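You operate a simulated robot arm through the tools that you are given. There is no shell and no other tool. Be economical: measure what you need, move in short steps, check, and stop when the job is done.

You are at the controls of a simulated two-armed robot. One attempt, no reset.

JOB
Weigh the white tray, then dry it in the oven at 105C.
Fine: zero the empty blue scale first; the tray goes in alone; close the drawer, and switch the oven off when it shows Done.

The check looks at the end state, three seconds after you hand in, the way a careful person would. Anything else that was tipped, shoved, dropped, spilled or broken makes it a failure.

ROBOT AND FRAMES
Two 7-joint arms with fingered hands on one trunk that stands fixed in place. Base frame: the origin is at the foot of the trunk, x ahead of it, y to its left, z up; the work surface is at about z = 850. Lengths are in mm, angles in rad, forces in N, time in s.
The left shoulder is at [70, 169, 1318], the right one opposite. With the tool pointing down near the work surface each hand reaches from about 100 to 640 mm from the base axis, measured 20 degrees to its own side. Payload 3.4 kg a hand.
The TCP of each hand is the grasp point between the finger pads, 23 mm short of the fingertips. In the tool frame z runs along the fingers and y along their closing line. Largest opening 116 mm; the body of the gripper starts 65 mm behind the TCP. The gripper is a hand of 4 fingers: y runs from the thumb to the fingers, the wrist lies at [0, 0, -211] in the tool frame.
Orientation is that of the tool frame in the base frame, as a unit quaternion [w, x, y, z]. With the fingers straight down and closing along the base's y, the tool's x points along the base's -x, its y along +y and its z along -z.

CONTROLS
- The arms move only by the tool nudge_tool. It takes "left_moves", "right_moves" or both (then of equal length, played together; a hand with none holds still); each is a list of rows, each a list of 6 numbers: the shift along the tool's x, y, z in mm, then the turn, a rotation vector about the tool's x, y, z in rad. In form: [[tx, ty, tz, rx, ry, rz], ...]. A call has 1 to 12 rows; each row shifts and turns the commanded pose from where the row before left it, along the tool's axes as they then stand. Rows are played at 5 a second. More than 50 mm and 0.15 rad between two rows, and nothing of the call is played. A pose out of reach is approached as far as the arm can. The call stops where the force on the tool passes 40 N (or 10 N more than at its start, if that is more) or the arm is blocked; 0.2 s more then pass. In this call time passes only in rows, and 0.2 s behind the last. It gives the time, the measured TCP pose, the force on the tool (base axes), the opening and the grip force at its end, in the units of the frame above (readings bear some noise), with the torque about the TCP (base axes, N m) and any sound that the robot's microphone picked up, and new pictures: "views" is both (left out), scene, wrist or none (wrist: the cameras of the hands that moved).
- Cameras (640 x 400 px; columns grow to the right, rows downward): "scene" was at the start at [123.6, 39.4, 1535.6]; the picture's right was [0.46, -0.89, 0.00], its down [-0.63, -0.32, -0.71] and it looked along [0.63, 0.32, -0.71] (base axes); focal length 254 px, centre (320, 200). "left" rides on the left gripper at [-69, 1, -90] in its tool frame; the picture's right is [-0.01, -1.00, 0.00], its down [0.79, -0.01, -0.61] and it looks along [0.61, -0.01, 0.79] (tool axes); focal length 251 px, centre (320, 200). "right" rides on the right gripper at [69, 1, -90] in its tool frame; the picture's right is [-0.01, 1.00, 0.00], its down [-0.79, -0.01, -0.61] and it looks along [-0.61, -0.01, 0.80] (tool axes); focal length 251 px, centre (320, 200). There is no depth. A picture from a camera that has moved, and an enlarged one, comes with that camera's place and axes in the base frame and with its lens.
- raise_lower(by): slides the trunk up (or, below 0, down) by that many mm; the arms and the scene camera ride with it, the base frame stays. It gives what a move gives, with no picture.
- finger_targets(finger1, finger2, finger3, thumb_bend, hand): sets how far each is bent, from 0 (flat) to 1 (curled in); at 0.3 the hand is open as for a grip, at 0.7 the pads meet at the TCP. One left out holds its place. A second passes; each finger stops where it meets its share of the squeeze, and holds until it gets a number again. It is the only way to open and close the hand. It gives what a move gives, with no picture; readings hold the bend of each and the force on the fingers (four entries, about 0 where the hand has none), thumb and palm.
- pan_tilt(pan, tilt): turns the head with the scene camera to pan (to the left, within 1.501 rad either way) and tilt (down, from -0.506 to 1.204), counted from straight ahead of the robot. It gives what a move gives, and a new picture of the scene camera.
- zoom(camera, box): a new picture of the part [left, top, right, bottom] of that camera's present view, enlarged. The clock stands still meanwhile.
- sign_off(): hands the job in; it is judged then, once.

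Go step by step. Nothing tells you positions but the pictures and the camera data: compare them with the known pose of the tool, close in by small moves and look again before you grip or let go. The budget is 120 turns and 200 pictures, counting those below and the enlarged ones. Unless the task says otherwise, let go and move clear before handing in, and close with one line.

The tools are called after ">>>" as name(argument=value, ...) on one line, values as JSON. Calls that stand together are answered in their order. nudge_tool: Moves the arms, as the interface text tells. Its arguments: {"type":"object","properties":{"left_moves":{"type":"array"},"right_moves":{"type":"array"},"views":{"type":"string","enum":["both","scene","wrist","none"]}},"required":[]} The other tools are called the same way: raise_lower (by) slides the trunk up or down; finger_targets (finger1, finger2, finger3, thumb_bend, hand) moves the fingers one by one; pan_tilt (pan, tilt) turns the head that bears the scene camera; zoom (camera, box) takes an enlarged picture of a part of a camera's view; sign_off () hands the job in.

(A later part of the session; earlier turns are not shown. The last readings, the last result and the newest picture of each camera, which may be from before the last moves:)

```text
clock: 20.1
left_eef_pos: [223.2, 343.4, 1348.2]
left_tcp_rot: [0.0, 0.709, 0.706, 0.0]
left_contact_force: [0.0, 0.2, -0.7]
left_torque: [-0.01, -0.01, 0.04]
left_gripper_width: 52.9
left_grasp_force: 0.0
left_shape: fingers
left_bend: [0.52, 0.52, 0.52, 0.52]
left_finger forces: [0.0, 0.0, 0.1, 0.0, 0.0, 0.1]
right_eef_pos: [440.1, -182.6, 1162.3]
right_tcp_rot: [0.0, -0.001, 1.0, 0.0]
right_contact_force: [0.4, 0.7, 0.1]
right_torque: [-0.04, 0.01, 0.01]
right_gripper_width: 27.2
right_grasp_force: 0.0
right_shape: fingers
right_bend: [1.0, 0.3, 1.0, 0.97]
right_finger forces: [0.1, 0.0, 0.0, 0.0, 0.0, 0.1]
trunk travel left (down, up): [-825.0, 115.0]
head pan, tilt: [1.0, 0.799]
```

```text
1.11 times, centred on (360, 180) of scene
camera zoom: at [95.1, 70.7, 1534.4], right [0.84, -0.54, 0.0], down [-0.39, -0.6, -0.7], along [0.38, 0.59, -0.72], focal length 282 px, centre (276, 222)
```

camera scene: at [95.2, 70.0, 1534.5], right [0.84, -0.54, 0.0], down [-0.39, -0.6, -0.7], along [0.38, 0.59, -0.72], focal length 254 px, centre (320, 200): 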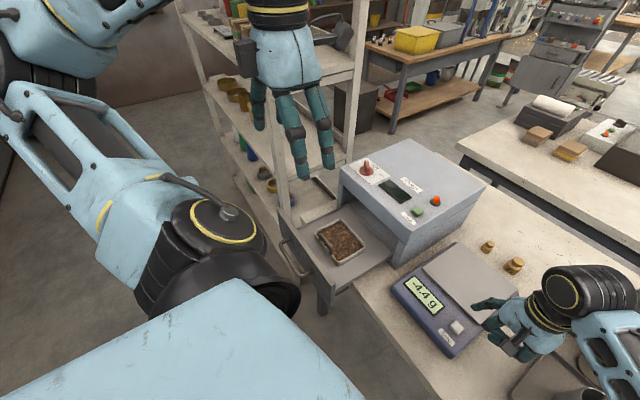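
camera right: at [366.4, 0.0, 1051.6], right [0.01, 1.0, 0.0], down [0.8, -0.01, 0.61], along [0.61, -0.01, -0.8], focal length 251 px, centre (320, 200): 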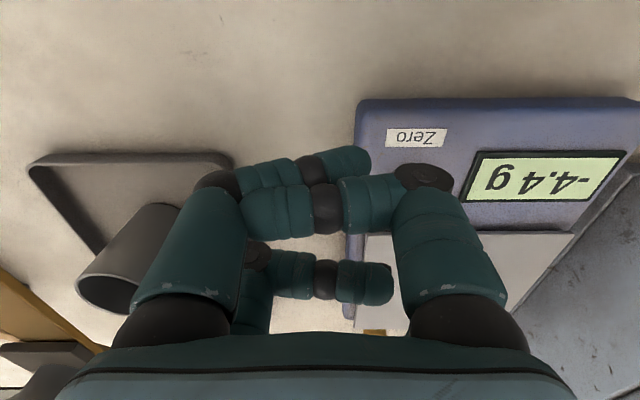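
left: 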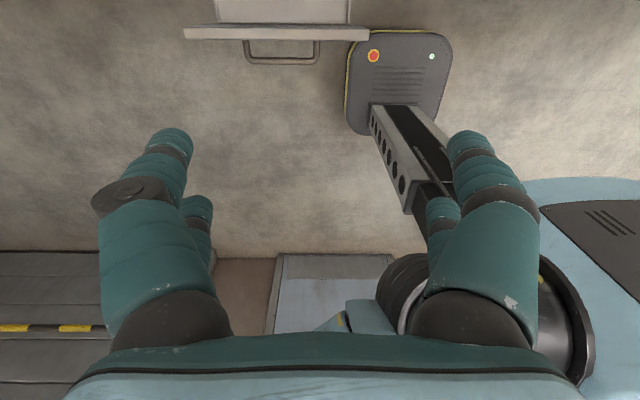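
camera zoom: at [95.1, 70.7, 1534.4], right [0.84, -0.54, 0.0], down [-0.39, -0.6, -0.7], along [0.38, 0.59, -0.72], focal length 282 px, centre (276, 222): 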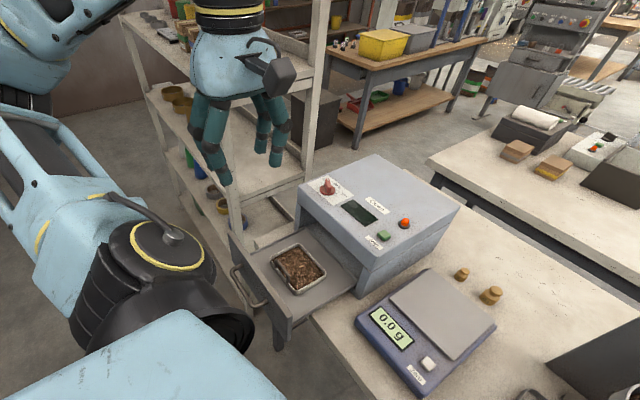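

The hand is rotated, and now tool x is base +y and tool y is base +x. I'll bring it above the handle and check both views.

>>> nudge_tool(left_moves=[[11, 17, 39, 0, 0, 0], [11, 17, 39, 0, 0, 0], [11, 17, 39, 0, 0, 0], [11, 17, 39, 0, 0, 0], [11, 17, 39, 0, 0, 0], [12, 17, 39, 0, 0, 0], [12, 17, 39, 0, 0, 0]], views="both")

>>> zoom(camera="scene", box=[250, 130, 430, 310])

```text
clock: 21.6
left_eef_pos: [339.4, 424.9, 1074.8]
left_tcp_rot: [0.0, 0.707, 0.707, 0.0]
left_contact_force: [-0.4, 0.3, -0.6]
left_torque: [-0.04, 0.01, -0.03]
left_gripper_width: 52.5
left_grasp_force: 0.0
left_shape: fingers
left_bend: [0.52, 0.52, 0.52, 0.52]
left_finger forces: [0.1, 0.0, 0.0, 0.0, 0.0, 0.0]
right_eef_pos: [442.7, -181.5, 1161.1]
right_tcp_rot: [-0.001, 0.0, 1.0, 0.0]
right_contact_force: [-0.3, 0.5, -0.2]
right_torque: [-0.01, 0.02, 0.02]
right_gripper_width: 27.3
right_grasp_force: 0.0
right_shape: fingers
right_bend: [1.0, 0.3, 1.0, 0.97]
right_finger forces: [0.0, 0.1, 0.0, 0.1, 0.0, 0.0]
trunk travel left (down, up): [-825.0, 115.0]
head pan, tilt: [1.0, 0.799]
camera scene: at [96.8, 71.1, 1534.3], right [0.84, -0.54, 0.0], down [-0.39, -0.6, -0.7], along [0.38, 0.59, -0.72], focal length 254 px, centre (320, 200)
camera left: at [339.5, 356.1, 1165.6], right [-1.0, -0.01, 0.0], down [-0.01, 0.8, 0.61], along [-0.01, 0.61, -0.8], focal length 251 px, centre (320, 200)
```

scene: 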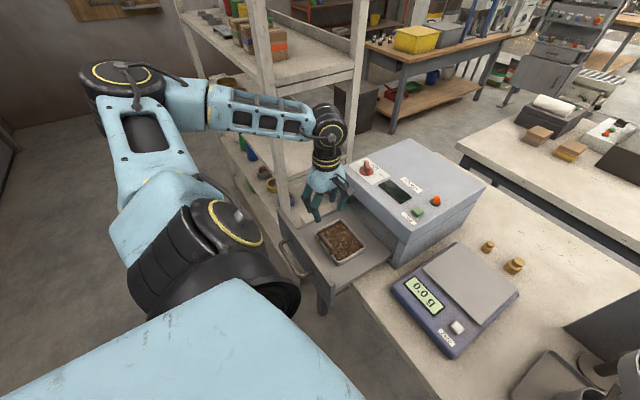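
left: 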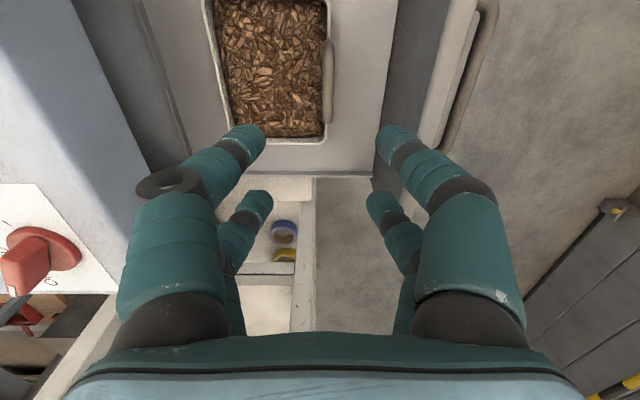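

```text
2.22 times, centred on (340, 220) of scene
camera zoom: at [96.8, 71.1, 1534.3], right [0.84, -0.54, 0.0], down [-0.39, -0.6, -0.7], along [0.38, 0.59, -0.72], focal length 563 px, centre (276, 156)
```

zoom: 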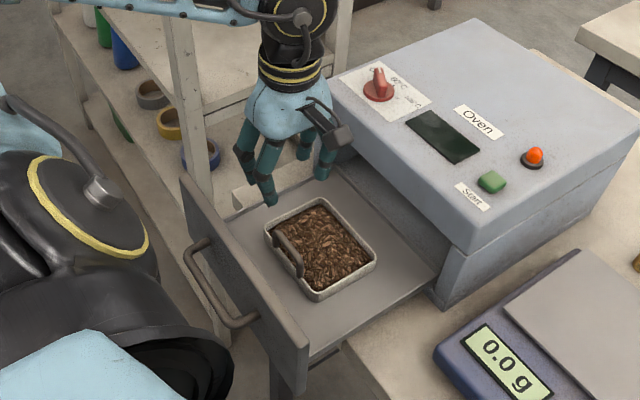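

>>> nudge_tool(left_moves=[[-11, -5, 0, 0, 0, 0], [0, 0, 40, 0, 0, 0], [0, 0, 40, 0, 0, 0], [0, 0, 20, 0, 0, 0]], views="wrist")

>>> zoom(camera="scene", box=[270, 190, 410, 310])

```text
clock: 22.6
left_eef_pos: [335.5, 411.6, 976.5]
left_tcp_rot: [-0.001, 0.707, 0.707, 0.0]
left_contact_force: [0.2, 0.7, -0.1]
left_torque: [0.01, 0.02, -0.02]
left_gripper_width: 52.8
left_grasp_force: 0.0
left_shape: fingers
left_bend: [0.52, 0.52, 0.52, 0.52]
left_finger forces: [0.0, 0.0, 0.0, 0.0, 0.1, 0.1]
right_eef_pos: [442.0, -182.9, 1162.5]
right_tcp_rot: [0.0, 0.0, 1.0, 0.0]
right_contact_force: [-0.6, 0.0, 0.1]
right_torque: [0.0, 0.0, -0.06]
right_gripper_width: 27.3
right_grasp_force: 0.0
right_shape: fingers
right_bend: [1.0, 0.3, 1.0, 0.97]
right_finger forces: [0.0, 0.0, 0.0, 0.0, 0.0, 0.0]
trunk travel left (down, up): [-825.0, 115.0]
head pan, tilt: [1.0, 0.799]
camera left: at [336.1, 343.1, 1066.4], right [-1.0, -0.01, 0.0], down [-0.01, 0.79, 0.61], along [-0.01, 0.61, -0.79], focal length 251 px, centre (320, 200)
```

left: 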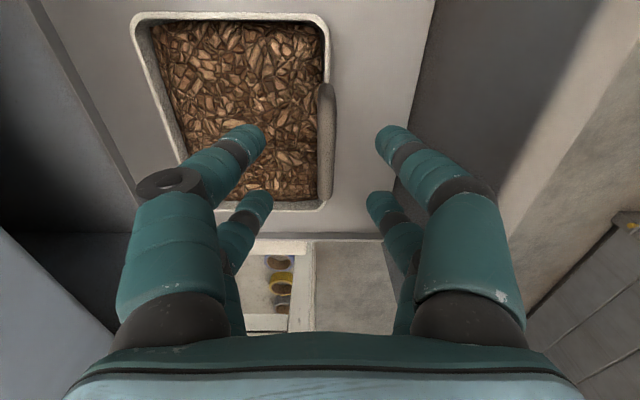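

```text
3.33 times, centred on (340, 250) of scene
camera zoom: at [94.7, 69.7, 1534.5], right [0.84, -0.54, 0.0], down [-0.39, -0.6, -0.7], along [0.38, 0.59, -0.72], focal length 845 px, centre (253, 33)
```

zoom: 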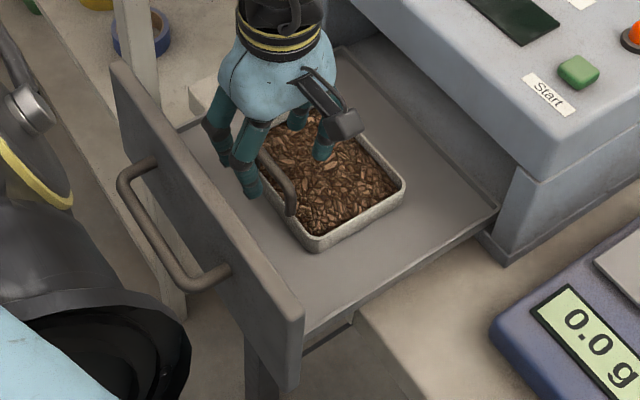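

>>> nudge_tool(left_moves=[[0, -3, 20, 0, 0, 0], [0, 0, 15, 0, 0, 0]], views="wrist")

>>> zoom(camera="scene", box=[290, 200, 380, 290])

```text
clock: 23.2
left_eef_pos: [334.9, 411.4, 940.6]
left_tcp_rot: [0.0, 0.707, 0.707, 0.0]
left_contact_force: [-0.3, 0.3, -0.2]
left_torque: [0.03, -0.03, 0.02]
left_gripper_width: 52.5
left_grasp_force: 0.0
left_shape: fingers
left_bend: [0.52, 0.52, 0.52, 0.52]
left_finger forces: [0.0, 0.0, 0.0, 0.0, 0.0, 0.0]
right_eef_pos: [441.7, -182.4, 1163.2]
right_tcp_rot: [0.001, 0.0, 1.0, -0.001]
right_contact_force: [-0.4, 0.2, 0.6]
right_torque: [-0.01, -0.02, 0.0]
right_gripper_width: 27.1
right_grasp_force: 0.1
right_shape: fingers
right_bend: [1.0, 0.3, 1.0, 0.97]
right_finger forces: [0.0, 0.0, 0.0, 0.1, 0.1, 0.0]
trunk travel left (down, up): [-825.0, 115.0]
head pan, tilt: [1.0, 0.799]
camera left: at [335.5, 342.7, 1031.1], right [-1.0, -0.01, 0.0], down [-0.01, 0.79, 0.61], along [0.0, 0.61, -0.79], focal length 251 px, centre (320, 200)
```

left: 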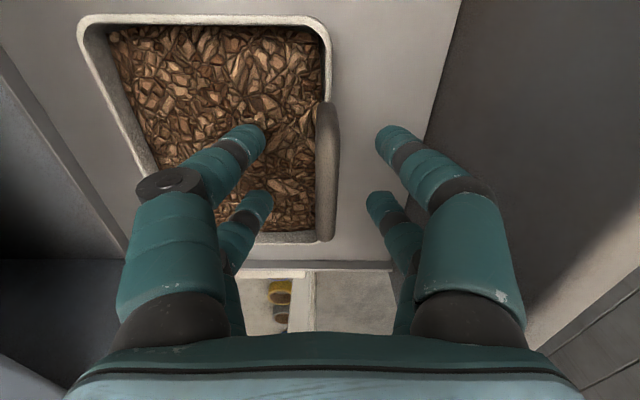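

```text
4.44 times, centred on (335, 245) of scene
camera zoom: at [95.2, 70.1, 1534.5], right [0.84, -0.54, 0.0], down [-0.39, -0.6, -0.7], along [0.38, 0.59, -0.72], focal length 1127 px, centre (253, 0)
```

zoom: 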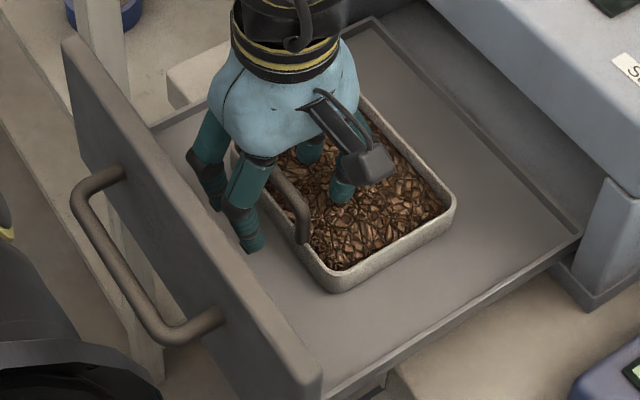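

The handle bar is between the fingers at about z = 938. I'll lower 6 mm and close.

>>> nudge_tool(left_moves=[[-2, -2, 6, 0, 0, 0]], views="none")

>>> finger_targets(hand="left", finger1=0.8, finger2=0.8, finger3=0.8, thumb_bend=0.8)

>>> zoom(camera="left", box=[0, 0, 640, 400])

>>> zoom(camera="scene", box=[290, 200, 380, 290])

```text
clock: 23.6
left_eef_pos: [332.7, 409.8, 934.6]
left_tcp_rot: [0.0, 0.707, 0.707, 0.0]
left_contact_force: [-0.3, 0.5, -0.6]
left_torque: [-0.02, 0.02, -0.01]
left_gripper_width: 52.5
left_grasp_force: 0.1
left_shape: fingers
left_bend: [0.52, 0.52, 0.52, 0.52]
left_finger forces: [0.0, 0.0, 0.0, 0.0, 0.0, 0.1]
right_eef_pos: [441.4, -182.7, 1162.5]
right_tcp_rot: [0.0, 0.0, 1.0, 0.0]
right_contact_force: [0.1, 0.2, -0.2]
right_torque: [0.02, -0.01, 0.01]
right_gripper_width: 27.4
right_grasp_force: 0.1
right_shape: fingers
right_bend: [1.0, 0.3, 1.0, 0.97]
right_finger forces: [0.0, 0.0, 0.1, 0.1, 0.0, 0.0]
trunk travel left (down, up): [-825.0, 115.0]
head pan, tilt: [1.0, 0.799]
```

```text
clock: 24.6
left_eef_pos: [333.0, 408.4, 935.1]
left_tcp_rot: [0.0, 0.707, 0.707, 0.001]
left_contact_force: [0.0, -0.3, 1.0]
left_torque: [-0.1, 0.05, -0.02]
left_gripper_width: 0.0
left_grasp_force: 17.4
left_shape: fingers
left_bend: [0.75, 0.76, 0.76, 0.75]
left_finger forces: [8.0, 9.1, 8.5, 0.0, 8.7, 0.0]
right_eef_pos: [440.3, -183.7, 1161.4]
right_tcp_rot: [0.001, -0.001, 1.0, 0.0]
right_contact_force: [0.4, 0.0, 0.2]
right_torque: [0.02, 0.02, 0.02]
right_gripper_width: 27.3
right_grasp_force: 0.1
right_shape: fingers
right_bend: [1.0, 0.3, 1.0, 0.97]
right_finger forces: [0.0, 0.1, 0.0, 0.1, 0.1, 0.0]
trunk travel left (down, up): [-825.0, 115.0]
head pan, tilt: [1.0, 0.799]
```

```text
1.00 times, centred on (320, 200) of left (not enlarged: the box is as wide or as high as the picture)
camera zoom: at [333.0, 340.9, 1025.5], right [-1.0, -0.01, 0.0], down [-0.01, 0.79, 0.61], along [-0.01, 0.61, -0.8], focal length 251 px, centre (320, 200)
```

zoom: 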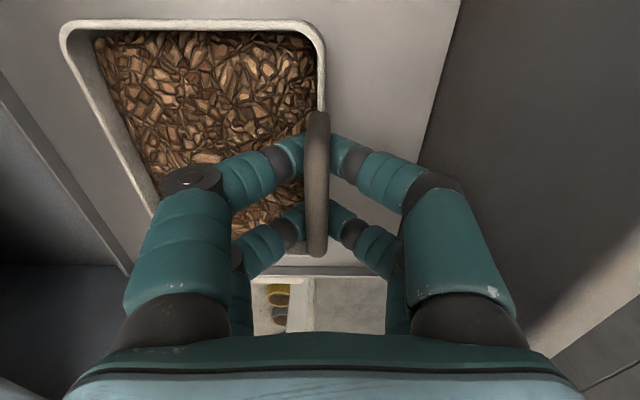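

```text
4.44 times, centred on (335, 245) of scene
camera zoom: at [95.2, 70.0, 1534.4], right [0.84, -0.54, 0.0], down [-0.39, -0.6, -0.7], along [0.38, 0.59, -0.72], focal length 1127 px, centre (253, 0)
```

zoom: 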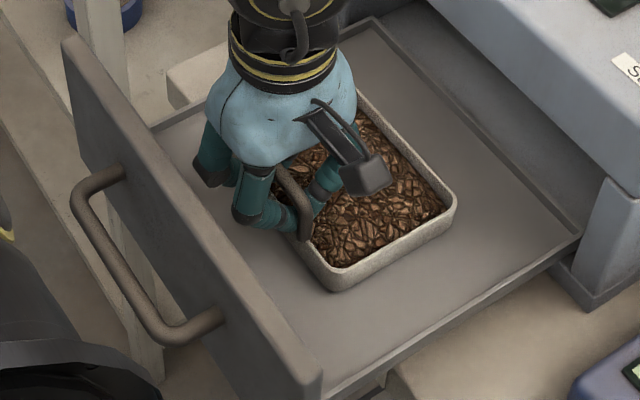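

The fingers closed below the bar (width 0, bend 0.76), so the bar is higher than I thought, at about 950. I'll reopen, go up 14 mm and close on the bar itself.

>>> finger_targets(hand="left", finger1=0.52, finger2=0.52, finger3=0.52, thumb_bend=0.52)

>>> nudge_tool(left_moves=[[0, 0, -14, 0, 0, 0]], views="none")

>>> finger_targets(hand="left", finger1=0.8, finger2=0.8, finger3=0.8, thumb_bend=0.8)

>>> zoom(camera="left", box=[160, 60, 480, 290])

```text
clock: 25.6
left_eef_pos: [332.1, 408.5, 934.5]
left_tcp_rot: [0.0, 0.707, 0.707, 0.0]
left_contact_force: [-0.3, 0.3, -0.6]
left_torque: [-0.01, 0.02, -0.01]
left_gripper_width: 51.7
left_grasp_force: 0.2
left_shape: fingers
left_bend: [0.52, 0.52, 0.52, 0.52]
left_finger forces: [0.0, 0.1, 0.1, 0.0, 0.0, 0.1]
right_eef_pos: [441.0, -182.5, 1162.9]
right_tcp_rot: [0.0, -0.001, 1.0, 0.0]
right_contact_force: [-0.6, 1.1, 0.4]
right_torque: [-0.03, 0.03, 0.0]
right_gripper_width: 27.2
right_grasp_force: 0.0
right_shape: fingers
right_bend: [1.0, 0.3, 1.0, 0.97]
right_finger forces: [0.0, 0.1, 0.0, 0.0, 0.0, 0.1]
trunk travel left (down, up): [-825.0, 115.0]
head pan, tilt: [1.0, 0.799]
```

```text
clock: 26.1
left_eef_pos: [333.5, 409.3, 947.2]
left_tcp_rot: [0.0, 0.707, 0.707, -0.001]
left_contact_force: [0.0, 0.5, 0.3]
left_torque: [-0.01, -0.02, -0.02]
left_gripper_width: 51.5
left_grasp_force: 0.0
left_shape: fingers
left_bend: [0.52, 0.52, 0.52, 0.52]
left_finger forces: [0.0, 0.0, 0.0, 0.0, 0.0, 0.1]
right_eef_pos: [441.6, -182.6, 1161.6]
right_tcp_rot: [0.0, 0.0, 1.0, 0.0]
right_contact_force: [0.5, 0.4, 0.4]
right_torque: [-0.01, 0.01, 0.01]
right_gripper_width: 27.5
right_grasp_force: 0.1
right_shape: fingers
right_bend: [1.0, 0.3, 1.0, 0.97]
right_finger forces: [0.0, 0.0, 0.1, 0.0, 0.0, 0.1]
trunk travel left (down, up): [-825.0, 115.0]
head pan, tilt: [1.0, 0.799]
```

```text
clock: 27.1
left_eef_pos: [333.2, 409.1, 949.1]
left_tcp_rot: [0.0, 0.707, 0.707, 0.0]
left_contact_force: [-0.5, -0.4, -1.9]
left_torque: [-0.04, 0.05, -0.01]
left_gripper_width: 0.1
left_grasp_force: 17.6
left_shape: fingers
left_bend: [0.75, 0.76, 0.76, 0.75]
left_finger forces: [8.7, 8.5, 8.5, 0.1, 9.0, 0.0]
right_eef_pos: [440.9, -182.6, 1161.2]
right_tcp_rot: [0.0, 0.0, 1.0, 0.0]
right_contact_force: [0.8, 0.3, -0.3]
right_torque: [0.0, 0.0, 0.02]
right_gripper_width: 27.4
right_grasp_force: 0.2
right_shape: fingers
right_bend: [1.0, 0.3, 1.0, 0.97]
right_finger forces: [0.1, 0.0, 0.1, 0.0, 0.1, 0.0]
trunk travel left (down, up): [-825.0, 115.0]
head pan, tilt: [1.0, 0.799]
```

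```text
1.74 times, centred on (320, 175) of left
camera zoom: at [333.6, 341.5, 1038.8], right [-1.0, -0.01, 0.0], down [-0.01, 0.8, 0.61], along [-0.01, 0.61, -0.8], focal length 437 px, centre (320, 244)
```

zoom: 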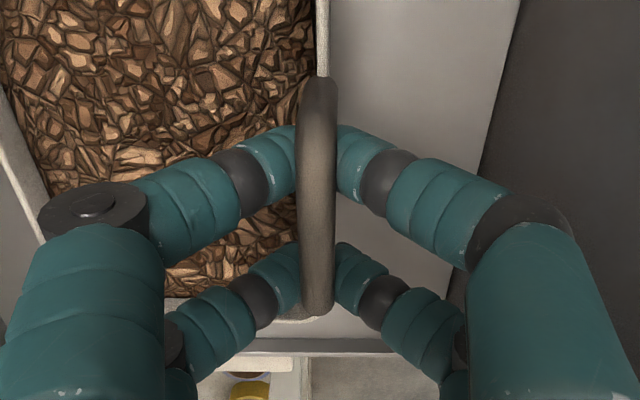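

The bar still looks nearer the camera than the fingertips. Comparing views puts it at about z = 958 and y = 400, so I'll reopen, adjust and close again.

>>> finger_targets(hand="left", finger1=0.52, finger2=0.52, finger3=0.52, thumb_bend=0.52)

>>> nudge_tool(left_moves=[[-6, 0, -10, 0, 0, 0]], views="none")

>>> finger_targets(hand="left", finger1=0.8, finger2=0.8, finger3=0.8, thumb_bend=0.8)

>>> zoom(camera="left", box=[160, 60, 480, 290])

```text
clock: 28.1
left_eef_pos: [334.3, 408.8, 948.3]
left_tcp_rot: [0.0, 0.707, 0.707, 0.0]
left_contact_force: [0.6, 0.6, 0.2]
left_torque: [0.0, 0.03, -0.01]
left_gripper_width: 51.7
left_grasp_force: 0.1
left_shape: fingers
left_bend: [0.52, 0.52, 0.52, 0.52]
left_finger forces: [0.0, 0.0, 0.0, 0.0, 0.1, 0.1]
right_eef_pos: [441.7, -182.0, 1161.7]
right_tcp_rot: [0.0, 0.0, 1.0, 0.0]
right_contact_force: [0.0, 0.1, 0.1]
right_torque: [-0.01, 0.02, 0.0]
right_gripper_width: 27.2
right_grasp_force: 0.0
right_shape: fingers
right_bend: [1.0, 0.3, 1.0, 0.97]
right_finger forces: [0.0, 0.0, 0.1, 0.0, 0.1, 0.0]
trunk travel left (down, up): [-825.0, 115.0]
head pan, tilt: [1.0, 0.799]
```

```text
clock: 28.4
left_eef_pos: [332.3, 403.2, 957.4]
left_tcp_rot: [0.002, 0.707, 0.707, 0.0]
left_contact_force: [-0.2, 0.6, 0.3]
left_torque: [-0.02, -0.02, 0.01]
left_gripper_width: 51.8
left_grasp_force: 0.2
left_shape: fingers
left_bend: [0.52, 0.52, 0.52, 0.52]
left_finger forces: [0.1, 0.0, 0.0, 0.0, 0.1, 0.0]
right_eef_pos: [440.9, -182.9, 1162.0]
right_tcp_rot: [0.0, 0.0, 1.0, 0.0]
right_contact_force: [0.1, 0.5, 0.7]
right_torque: [-0.01, 0.01, -0.02]
right_gripper_width: 26.9
right_grasp_force: 0.0
right_shape: fingers
right_bend: [1.0, 0.3, 1.0, 0.97]
right_finger forces: [0.0, 0.0, 0.0, 0.0, 0.0, 0.1]
trunk travel left (down, up): [-825.0, 115.0]
head pan, tilt: [1.0, 0.799]
```

```text
clock: 29.4
left_eef_pos: [331.9, 403.9, 959.3]
left_tcp_rot: [0.0, 0.707, 0.707, 0.0]
left_contact_force: [-0.5, -1.0, 0.4]
left_torque: [-0.02, -0.03, -0.05]
left_gripper_width: 5.3
left_grasp_force: 18.2
left_shape: fingers
left_bend: [0.71, 0.71, 0.72, 0.72]
left_finger forces: [9.6, 8.9, 7.1, 0.1, 10.7, 0.0]
right_eef_pos: [440.9, -183.0, 1162.1]
right_tcp_rot: [0.0, 0.001, 1.0, 0.0]
right_contact_force: [-0.2, 1.1, 1.0]
right_torque: [0.01, 0.02, 0.0]
right_gripper_width: 27.4
right_grasp_force: 0.1
right_shape: fingers
right_bend: [1.0, 0.3, 1.0, 0.97]
right_finger forces: [0.1, 0.0, 0.1, 0.0, 0.0, 0.1]
trunk travel left (down, up): [-825.0, 115.0]
head pan, tilt: [1.0, 0.799]
```

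```text
1.74 times, centred on (320, 175) of left
camera zoom: at [332.2, 335.8, 1048.7], right [-1.0, -0.01, 0.0], down [-0.01, 0.79, 0.61], along [-0.01, 0.61, -0.79], focal length 437 px, centre (320, 244)
```

zoom: 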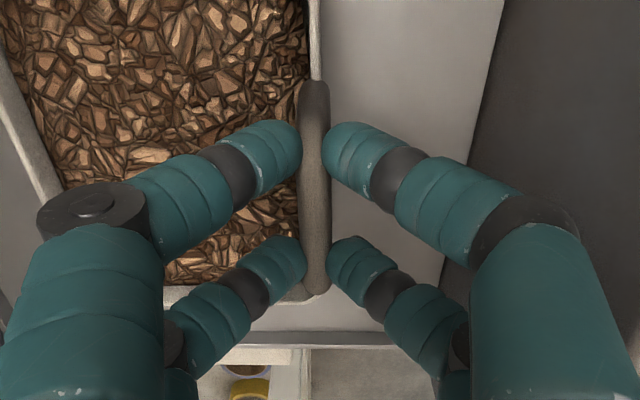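

The fingers now clamp the bar (width 5 mm, 18 N). I'll test-lift 12 mm and watch for tilting.

>>> nudge_tool(left_moves=[[0, 0, -3, 0, 0, 0], [0, 0, -3, 0, 0, 0], [0, 0, -3, 0, 0, 0], [0, 0, -3, 0, 0, 0]], views="wrist")

>>> zoom(camera="scene", box=[280, 190, 400, 290])

```text
clock: 30.4
left_eef_pos: [331.5, 404.1, 972.1]
left_tcp_rot: [0.0, 0.707, 0.707, 0.001]
left_contact_force: [0.3, -0.7, -1.5]
left_torque: [-0.03, 0.01, 0.01]
left_gripper_width: 5.2
left_grasp_force: 18.3
left_shape: fingers
left_bend: [0.71, 0.71, 0.72, 0.73]
left_finger forces: [10.2, 8.4, 7.9, 0.1, 10.3, 0.0]
right_eef_pos: [440.7, -182.2, 1163.0]
right_tcp_rot: [0.0, 0.0, 1.0, 0.0]
right_contact_force: [-0.9, -0.6, -0.7]
right_torque: [-0.02, 0.04, 0.01]
right_gripper_width: 27.5
right_grasp_force: 0.1
right_shape: fingers
right_bend: [1.0, 0.3, 1.0, 0.97]
right_finger forces: [0.0, 0.0, 0.1, 0.1, 0.1, 0.0]
trunk travel left (down, up): [-825.0, 115.0]
head pan, tilt: [1.0, 0.799]
camera left: at [331.9, 336.2, 1062.1], right [-1.0, -0.01, 0.0], down [-0.01, 0.8, 0.61], along [-0.01, 0.61, -0.8], focal length 251 px, centre (320, 200)
```

left: 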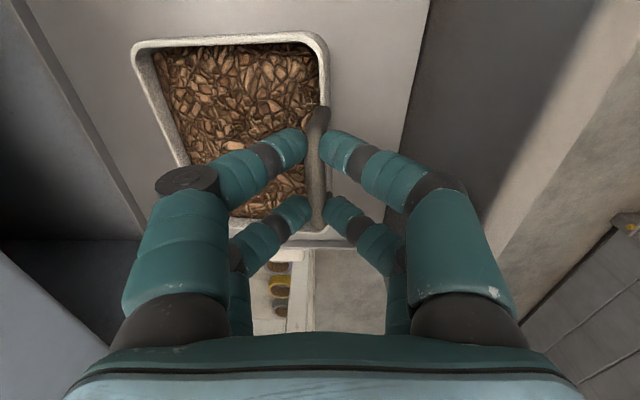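

```text
4.00 times, centred on (340, 240) of scene
camera zoom: at [95.2, 70.1, 1534.4], right [0.84, -0.54, 0.0], down [-0.39, -0.6, -0.7], along [0.38, 0.59, -0.72], focal length 1014 px, centre (240, 40)
```

zoom: 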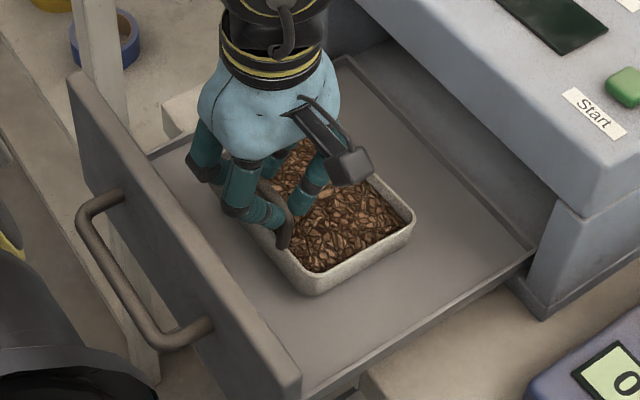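

>>> nudge_tool(left_moves=[[0, 0, -4, 0, 0, 0], [0, 0, -4, 0, 0, 0], [0, 0, -4, 0, 0, 0], [0, 0, -4, 0, 0, 0]], views="wrist")

>>> zoom(camera="scene", box=[280, 190, 400, 290])

```text
clock: 31.4
left_eef_pos: [331.5, 403.6, 987.9]
left_tcp_rot: [0.001, 0.707, 0.707, 0.0]
left_contact_force: [1.3, 0.1, -1.4]
left_torque: [-0.03, 0.05, 0.02]
left_gripper_width: 5.2
left_grasp_force: 18.1
left_shape: fingers
left_bend: [0.7, 0.71, 0.73, 0.74]
left_finger forces: [9.9, 8.1, 8.2, 0.1, 10.8, 0.0]
right_eef_pos: [440.8, -181.5, 1162.6]
right_tcp_rot: [0.0, 0.0, 1.0, 0.0]
right_contact_force: [0.3, 0.2, -0.7]
right_torque: [0.01, -0.02, 0.0]
right_gripper_width: 27.4
right_grasp_force: 0.0
right_shape: fingers
right_bend: [1.0, 0.3, 1.0, 0.97]
right_finger forces: [0.1, 0.1, 0.0, 0.0, 0.0, 0.1]
trunk travel left (down, up): [-825.0, 115.0]
head pan, tilt: [1.0, 0.799]
camera left: at [332.4, 336.1, 1078.1], right [-1.0, -0.01, 0.0], down [-0.01, 0.79, 0.61], along [-0.01, 0.61, -0.79], focal length 251 px, centre (320, 200)
```

left: 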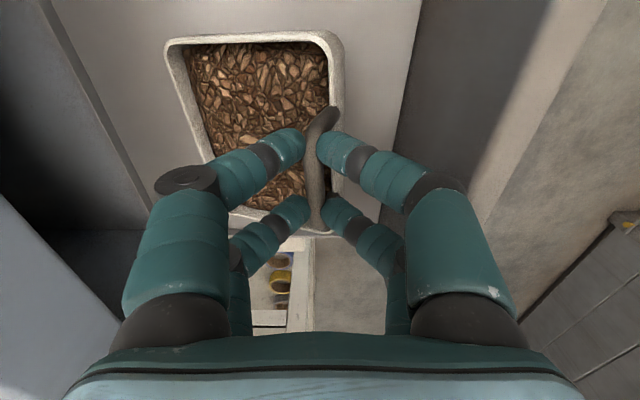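

```text
4.00 times, centred on (340, 240) of scene
camera zoom: at [95.2, 70.1, 1534.4], right [0.84, -0.54, 0.0], down [-0.39, -0.6, -0.7], along [0.38, 0.59, -0.72], focal length 1014 px, centre (240, 40)
```

zoom: 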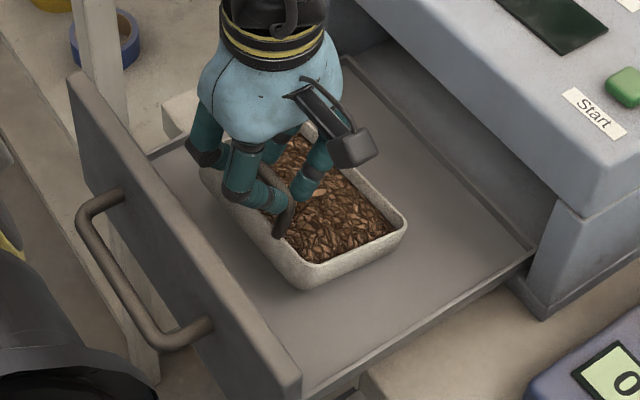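

The tray pivots about the bar: its far edge stays down while the near edge lifts. The handle alone won't carry it level. I'll set it back down, release, and grip it across its side walls (about 120 mm) instead, so its weight sits between the fingers.

>>> nudge_tool(left_moves=[[0, 0, 4, 0, 0, 0], [0, 0, 4, 0, 0, 0], [0, 0, 4, 0, 0, 0], [0, 0, 4, 0, 0, 0], [0, 0, 3, 0, 0, 0], [0, 0, 3, 0, 0, 0], [0, 0, 3, 0, 0, 0], [0, 0, 2, 0, 0, 0]], views="none")

>>> zoom(camera="left", box=[100, 0, 480, 290])

```text
clock: 33.2
left_eef_pos: [333.7, 403.5, 959.4]
left_tcp_rot: [0.001, 0.708, 0.707, 0.0]
left_contact_force: [0.3, 0.0, -0.7]
left_torque: [-0.01, -0.04, 0.0]
left_gripper_width: 5.2
left_grasp_force: 17.3
left_shape: fingers
left_bend: [0.71, 0.72, 0.73, 0.74]
left_finger forces: [9.9, 8.2, 6.9, 0.1, 9.8, 0.1]
right_eef_pos: [441.8, -183.7, 1162.7]
right_tcp_rot: [-0.001, 0.0, 1.0, 0.0]
right_contact_force: [-0.6, 0.2, -0.7]
right_torque: [0.02, -0.02, -0.01]
right_gripper_width: 27.3
right_grasp_force: 0.0
right_shape: fingers
right_bend: [1.0, 0.3, 1.0, 0.97]
right_finger forces: [0.0, 0.0, 0.1, 0.0, 0.0, 0.0]
trunk travel left (down, up): [-825.0, 115.0]
head pan, tilt: [1.0, 0.799]
```

```text
1.38 times, centred on (290, 145) of left
camera zoom: at [333.2, 335.5, 1051.4], right [-1.0, -0.01, 0.0], down [-0.01, 0.79, 0.61], along [-0.01, 0.61, -0.8], focal length 347 px, centre (361, 276)
```

zoom: 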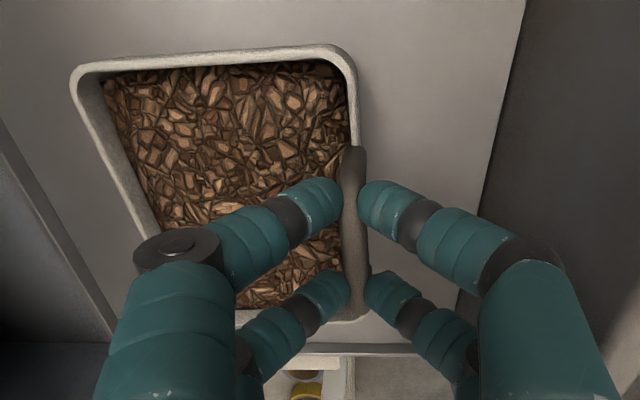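

>>> finger_targets(hand="left", finger1=0.5, finger2=0.5, finger3=0.5, thumb_bend=0.5)

>>> nudge_tool(left_moves=[[0, 0, -45, 0, 0, 0], [0, 0, -45, 0, 0, 0], [0, 0, -45, 0, 0, 0], [0, 0, -35, 0, 0, 0]], views="none")

>>> nudge_tool(left_moves=[[0, 0, 0, 0, 0, -0.145], [0, 0, 0, 0, 0, -0.145], [0, 0, 0, 0, 0, -0.145], [0, 0, 0, 0, 0, -0.145], [0, 0, 0, 0, 0, -0.145], [0, 0, 0, 0, 0, -0.145], [0, 0, 0, 0, 0, -0.145], [0, 0, 0, 0, 0, -0.145], [0, 0, 0, 0, 0, -0.145], [0, 0, 0, 0, 0, -0.145], [0, 0, 0, 0, 0, -0.1208]], views="both")

>>> zoom(camera="scene", box=[270, 190, 410, 310])

```text
clock: 34.2
left_eef_pos: [333.6, 404.2, 959.8]
left_tcp_rot: [0.0, 0.707, 0.707, 0.0]
left_contact_force: [1.0, 0.4, 0.1]
left_torque: [0.02, -0.02, 0.02]
left_gripper_width: 57.5
left_grasp_force: 0.1
left_shape: fingers
left_bend: [0.5, 0.5, 0.5, 0.5]
left_finger forces: [0.0, 0.0, 0.1, 0.0, 0.1, 0.0]
right_eef_pos: [441.8, -182.6, 1163.6]
right_tcp_rot: [0.0, 0.0, 1.0, 0.0]
right_contact_force: [0.7, -0.3, 0.8]
right_torque: [0.0, 0.01, 0.01]
right_gripper_width: 27.2
right_grasp_force: 0.1
right_shape: fingers
right_bend: [1.0, 0.3, 1.0, 0.97]
right_finger forces: [0.0, 0.0, 0.1, 0.1, 0.1, 0.1]
trunk travel left (down, up): [-825.0, 115.0]
head pan, tilt: [1.0, 0.799]
```

```text
clock: 35.2
left_eef_pos: [333.2, 401.5, 1131.9]
left_tcp_rot: [0.0, 0.708, 0.706, 0.0]
left_contact_force: [-0.5, -0.1, 0.0]
left_torque: [0.02, -0.03, 0.0]
left_gripper_width: 57.7
left_grasp_force: 0.1
left_shape: fingers
left_bend: [0.5, 0.5, 0.5, 0.5]
left_finger forces: [0.0, 0.1, 0.0, 0.0, 0.0, 0.0]
right_eef_pos: [440.0, -183.2, 1162.8]
right_tcp_rot: [0.0, 0.0, 1.0, 0.0]
right_contact_force: [0.3, 1.0, 0.0]
right_torque: [0.0, 0.01, -0.05]
right_gripper_width: 27.1
right_grasp_force: 0.1
right_shape: fingers
right_bend: [1.0, 0.3, 1.0, 0.97]
right_finger forces: [0.0, 0.0, 0.1, 0.0, 0.0, 0.0]
trunk travel left (down, up): [-825.0, 115.0]
head pan, tilt: [1.0, 0.799]
```

```text
clock: 37.6
left_eef_pos: [332.6, 403.0, 1130.9]
left_tcp_rot: [0.001, -0.001, 1.0, 0.0]
left_contact_force: [0.5, 0.2, -0.4]
left_torque: [0.01, -0.04, -0.01]
left_gripper_width: 57.7
left_grasp_force: 0.0
left_shape: fingers
left_bend: [0.5, 0.5, 0.5, 0.5]
left_finger forces: [0.1, 0.0, 0.0, 0.0, 0.1, 0.1]
right_eef_pos: [440.9, -183.4, 1162.9]
right_tcp_rot: [0.001, 0.0, 1.0, 0.0]
right_contact_force: [0.3, -0.6, -0.4]
right_torque: [-0.01, -0.02, -0.01]
right_gripper_width: 27.0
right_grasp_force: 0.0
right_shape: fingers
right_bend: [1.0, 0.3, 1.0, 0.97]
right_finger forces: [0.1, 0.0, 0.0, 0.0, 0.1, 0.0]
trunk travel left (down, up): [-825.0, 115.0]
head pan, tilt: [1.0, 0.799]
camera scene: at [94.9, 69.8, 1534.5], right [0.84, -0.54, 0.0], down [-0.39, -0.6, -0.7], along [0.38, 0.59, -0.72], focal length 254 px, centre (320, 200)
camera left: at [400.4, 404.4, 1221.4], right [0.01, -1.0, 0.0], down [-0.79, -0.01, 0.61], along [-0.61, -0.01, -0.8], focal length 251 px, centre (320, 200)
```

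scene: 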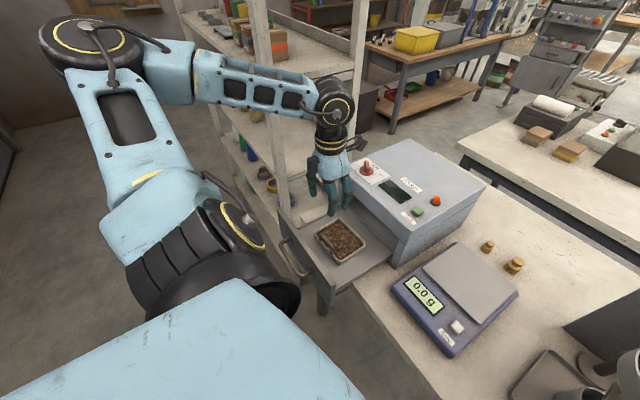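
left: 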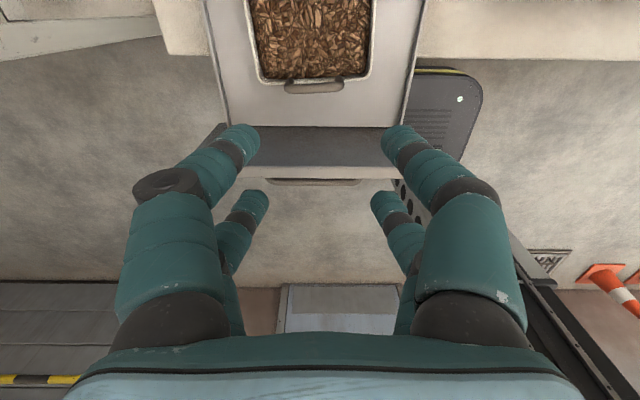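

```text
3.33 times, centred on (340, 250) of scene
camera zoom: at [94.9, 69.8, 1534.5], right [0.84, -0.54, 0.0], down [-0.39, -0.6, -0.7], along [0.38, 0.59, -0.72], focal length 845 px, centre (253, 33)
```

zoom: 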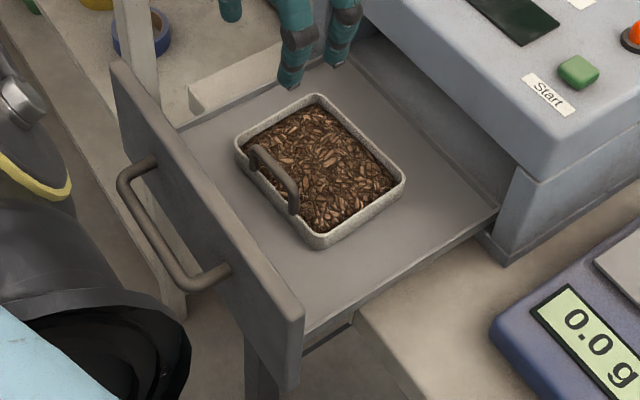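

The hand is closing along y again. I'll open it wider, since the tray is about 122 mm wide, and move above the tray centre at about (388, 409).

>>> finger_targets(hand="left", finger1=0.2, finger2=0.2, finger3=0.2, thumb_bend=0.2)

>>> nudge_tool(left_moves=[[-27, 3, 40, 0, 0, 0], [-26, 3, 40, 0, 0, 0], [0, 0, 40, 0, 0, 0]], views="both")

>>> zoom(camera="scene", box=[270, 160, 420, 300])

```text
clock: 38.6
left_eef_pos: [332.9, 402.6, 1131.4]
left_tcp_rot: [0.0, 0.0, 1.0, 0.0]
left_contact_force: [0.2, -0.4, 0.1]
left_torque: [0.0, -0.02, 0.01]
left_gripper_width: 135.2
left_grasp_force: 0.0
left_shape: fingers
left_bend: [0.2, 0.2, 0.2, 0.2]
left_finger forces: [0.0, 0.0, 0.0, 0.0, 0.0, 0.0]
right_eef_pos: [440.4, -183.8, 1162.5]
right_tcp_rot: [-0.001, 0.0, 1.0, 0.0]
right_contact_force: [-0.5, 0.0, 0.2]
right_torque: [-0.01, -0.01, -0.06]
right_gripper_width: 27.1
right_grasp_force: 0.1
right_shape: fingers
right_bend: [1.0, 0.3, 1.0, 0.97]
right_finger forces: [0.0, 0.0, 0.0, 0.0, 0.0, 0.0]
trunk travel left (down, up): [-825.0, 115.0]
head pan, tilt: [1.0, 0.799]
```

```text
clock: 39.5
left_eef_pos: [387.2, 409.5, 1009.1]
left_tcp_rot: [0.001, 0.0, 1.0, 0.0]
left_contact_force: [0.1, -0.4, -0.2]
left_torque: [0.04, 0.01, -0.03]
left_gripper_width: 135.5
left_grasp_force: 0.1
left_shape: fingers
left_bend: [0.2, 0.2, 0.2, 0.2]
left_finger forces: [0.0, 0.0, 0.0, 0.1, 0.0, 0.0]
right_eef_pos: [439.9, -183.3, 1163.0]
right_tcp_rot: [0.0, 0.0, 1.0, 0.0]
right_contact_force: [0.0, 0.2, 1.4]
right_torque: [0.01, -0.01, 0.0]
right_gripper_width: 27.2
right_grasp_force: 0.0
right_shape: fingers
right_bend: [1.0, 0.3, 1.0, 0.97]
right_finger forces: [0.1, 0.0, 0.0, 0.1, 0.0, 0.0]
trunk travel left (down, up): [-825.0, 115.0]
head pan, tilt: [1.0, 0.799]
camera scene: at [93.9, 69.5, 1534.6], right [0.84, -0.54, 0.0], down [-0.39, -0.6, -0.7], along [0.38, 0.59, -0.72], focal length 254 px, centre (320, 200)
camera left: at [454.3, 410.5, 1100.6], right [0.01, -1.0, 0.0], down [-0.8, -0.01, 0.61], along [-0.61, -0.01, -0.8], focal length 251 px, centre (320, 200)
```

scene: 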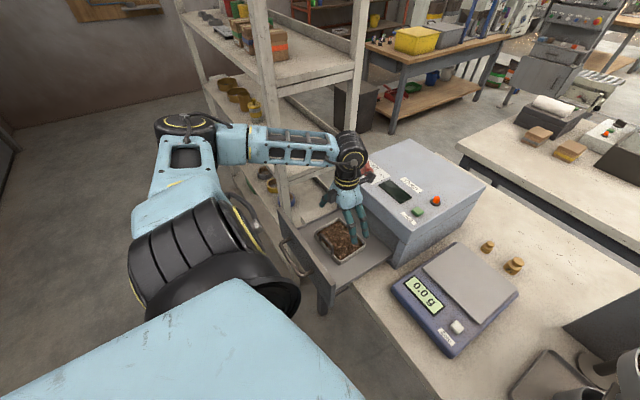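
left: 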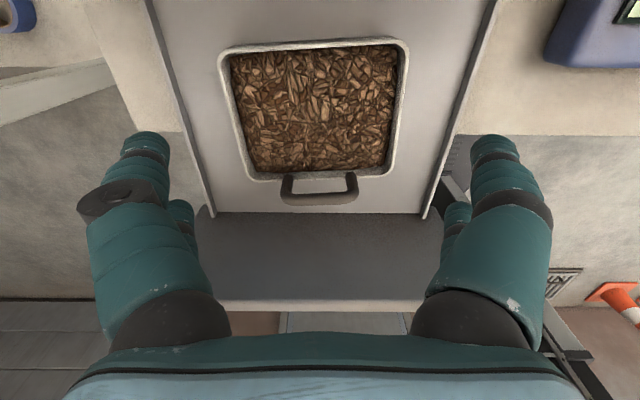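

```text
2.86 times, centred on (345, 230) of scene
camera zoom: at [93.9, 69.5, 1534.6], right [0.84, -0.54, 0.0], down [-0.39, -0.6, -0.7], along [0.38, 0.59, -0.72], focal length 724 px, centre (249, 114)
```

zoom: 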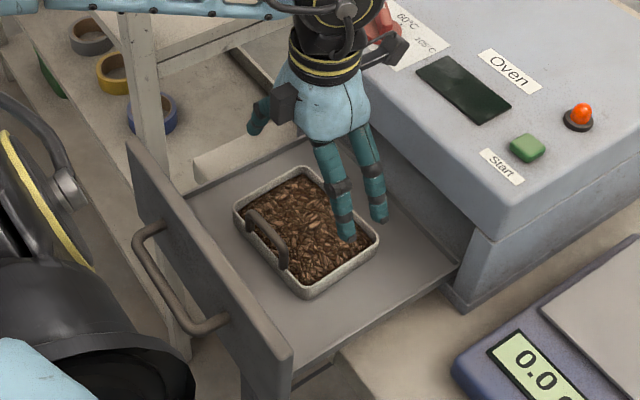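

>>> nudge_tool(left_moves=[[3, 2, 25, 0, 0, -0.06], [0, 0, 25, 0, 0, 0], [0, 0, 20, 0, 0, 0]], views="wrist")

>>> zoom(camera="scene", box=[290, 190, 400, 290])

```text
clock: 40.2
left_eef_pos: [381.8, 414.6, 939.8]
left_tcp_rot: [0.0, -0.03, 1.0, 0.0]
left_contact_force: [-0.5, 0.4, 0.7]
left_torque: [0.0, 0.01, 0.02]
left_gripper_width: 135.3
left_grasp_force: 0.2
left_shape: fingers
left_bend: [0.2, 0.2, 0.2, 0.2]
left_finger forces: [0.0, 0.1, 0.0, 0.0, 0.1, 0.0]
right_eef_pos: [442.3, -182.8, 1161.4]
right_tcp_rot: [0.0, 0.001, 1.0, 0.001]
right_contact_force: [-0.5, 0.6, 0.1]
right_torque: [-0.01, 0.04, 0.03]
right_gripper_width: 27.2
right_grasp_force: 0.0
right_shape: fingers
right_bend: [1.0, 0.3, 1.0, 0.97]
right_finger forces: [0.1, 0.1, 0.0, 0.0, 0.0, 0.0]
trunk travel left (down, up): [-825.0, 115.0]
head pan, tilt: [1.0, 0.799]
camera left: at [449.5, 419.1, 1029.8], right [0.07, -1.0, 0.0], down [-0.79, -0.06, 0.61], along [-0.61, -0.04, -0.79], focal length 251 px, centre (320, 200)
```

left: 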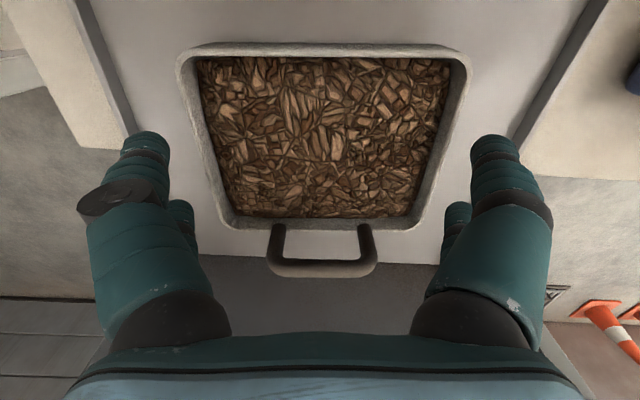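

```text
4.00 times, centred on (345, 240) of scene
camera zoom: at [95.3, 69.9, 1534.5], right [0.84, -0.54, 0.0], down [-0.39, -0.6, -0.7], along [0.38, 0.59, -0.72], focal length 1014 px, centre (220, 40)
```

zoom: 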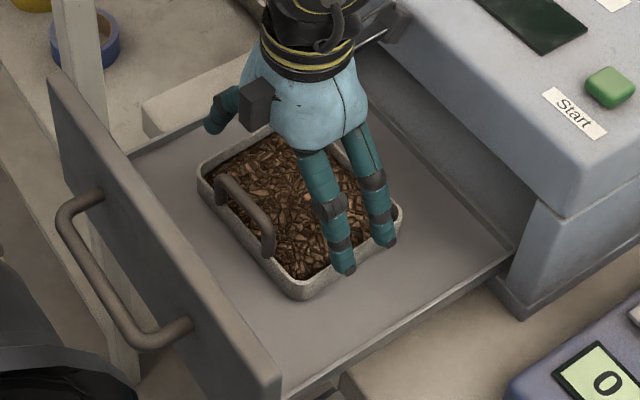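

>>> nudge_tool(left_moves=[[0, -1, 12, 0, 0, 0], [0, 0, 8, 0, 0, 0], [0, 0, 4, 0, 0, 0], [0, 0, 4, 0, 0, 0]], views="wrist")

>>> zoom(camera="scene", box=[300, 200, 400, 290])

```text
clock: 41.2
left_eef_pos: [381.6, 411.8, 913.0]
left_tcp_rot: [0.001, -0.03, 1.0, 0.001]
left_contact_force: [-0.1, 0.1, 3.2]
left_torque: [0.06, 0.02, -0.02]
left_gripper_width: 137.0
left_grasp_force: 2.1
left_shape: fingers
left_bend: [0.19, 0.19, 0.19, 0.2]
left_finger forces: [1.0, 0.9, 0.6, 0.0, 0.8, 0.0]
right_eef_pos: [440.3, -183.5, 1163.5]
right_tcp_rot: [0.0, 0.0, 1.0, 0.0]
right_contact_force: [-0.7, -0.2, -0.5]
right_torque: [0.01, -0.01, -0.01]
right_gripper_width: 27.4
right_grasp_force: 0.2
right_shape: fingers
right_bend: [1.0, 0.3, 1.0, 0.97]
right_finger forces: [0.0, 0.0, 0.0, 0.0, 0.0, 0.1]
trunk travel left (down, up): [-825.0, 115.0]
head pan, tilt: [1.0, 0.799]
camera left: at [450.2, 417.1, 1003.7], right [0.07, -1.0, 0.0], down [-0.79, -0.06, 0.61], along [-0.6, -0.04, -0.8], focal length 251 px, centre (320, 200)
```

left: 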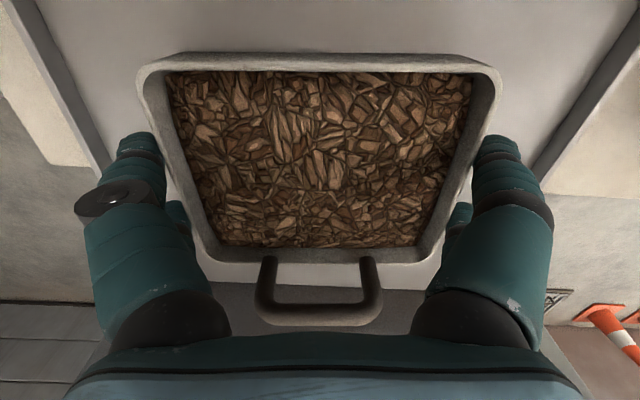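

```text
4.44 times, centred on (350, 245) of scene
camera zoom: at [94.4, 69.3, 1534.6], right [0.84, -0.54, 0.0], down [-0.39, -0.6, -0.7], along [0.38, 0.59, -0.72], focal length 1127 px, centre (187, 0)
```

zoom: 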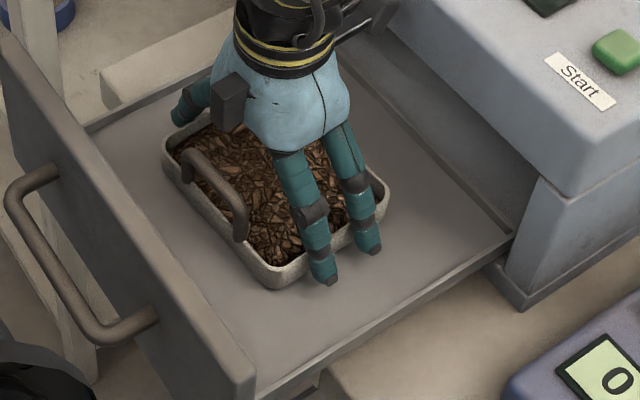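

All four fingertips are outside the side walls and just touching the drawer floor. I'll raise 4 mm and close on the walls.

>>> nudge_tool(left_moves=[[0, 0, -4, 0, 0, 0]], views="none")

>>> finger_targets(hand="left", finger1=0.45, finger2=0.45, finger3=0.45, thumb_bend=0.45)

>>> zoom(camera="left", box=[0, 0, 640, 400])

>>> zoom(camera="scene", box=[300, 200, 400, 290])

```text
clock: 41.6
left_eef_pos: [383.3, 411.9, 918.2]
left_tcp_rot: [0.0, -0.03, 1.0, 0.0]
left_contact_force: [0.1, 0.3, -0.1]
left_torque: [0.01, 0.01, 0.03]
left_gripper_width: 136.7
left_grasp_force: 0.3
left_shape: fingers
left_bend: [0.19, 0.19, 0.2, 0.2]
left_finger forces: [0.2, 0.1, 0.1, 0.0, 0.0, 0.1]
right_eef_pos: [440.1, -183.4, 1162.4]
right_tcp_rot: [0.001, 0.0, 1.0, 0.0]
right_contact_force: [0.1, 0.8, -0.3]
right_torque: [-0.01, 0.0, -0.01]
right_gripper_width: 27.5
right_grasp_force: 0.0
right_shape: fingers
right_bend: [1.0, 0.3, 1.0, 0.97]
right_finger forces: [0.1, 0.0, 0.1, 0.0, 0.0, 0.1]
trunk travel left (down, up): [-825.0, 115.0]
head pan, tilt: [1.0, 0.799]
```

```text
clock: 42.6
left_eef_pos: [382.2, 409.4, 917.6]
left_tcp_rot: [0.001, -0.03, 1.0, -0.001]
left_contact_force: [-0.2, -3.2, 6.7]
left_torque: [-0.68, -0.1, -0.01]
left_gripper_width: 129.1
left_grasp_force: 25.0
left_shape: fingers
left_bend: [0.2, 0.2, 0.28, 0.31]
left_finger forces: [10.8, 10.7, 9.2, 0.0, 19.7, 0.0]
right_eef_pos: [441.0, -183.8, 1162.5]
right_tcp_rot: [0.0, 0.001, 1.0, 0.001]
right_contact_force: [-0.4, -0.2, -1.2]
right_torque: [0.02, -0.01, -0.02]
right_gripper_width: 27.4
right_grasp_force: 0.0
right_shape: fingers
right_bend: [1.0, 0.3, 1.0, 0.97]
right_finger forces: [0.1, 0.1, 0.0, 0.0, 0.0, 0.1]
trunk travel left (down, up): [-825.0, 115.0]
head pan, tilt: [1.0, 0.799]
```

```text
1.00 times, centred on (320, 200) of left (not enlarged: the box is as wide or as high as the picture)
camera zoom: at [450.5, 415.3, 1008.8], right [0.07, -1.0, 0.0], down [-0.79, -0.06, 0.61], along [-0.6, -0.04, -0.8], focal length 251 px, centre (320, 200)
```

zoom: 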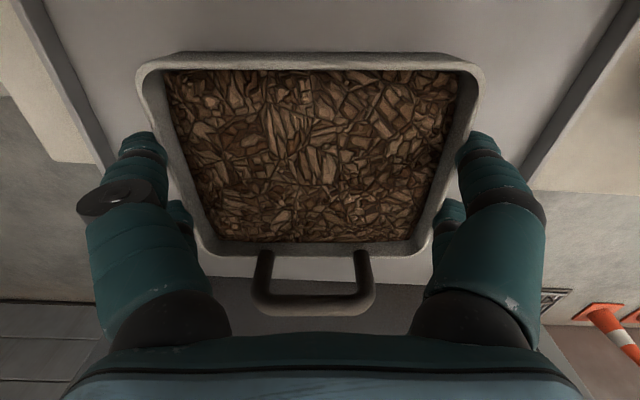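

```text
4.44 times, centred on (350, 245) of scene
camera zoom: at [94.3, 68.1, 1534.6], right [0.84, -0.54, 0.0], down [-0.39, -0.6, -0.7], along [0.38, 0.59, -0.72], focal length 1127 px, centre (187, 0)
```

zoom: 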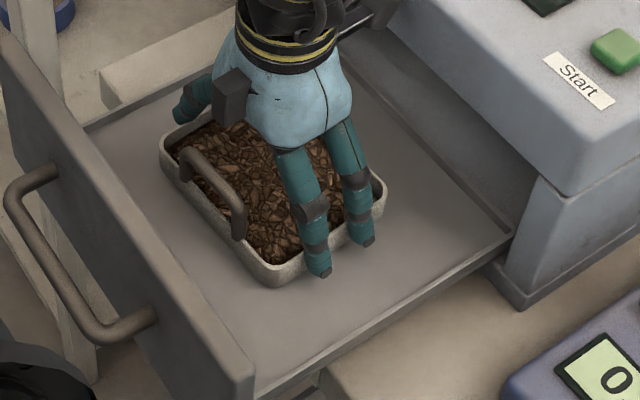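

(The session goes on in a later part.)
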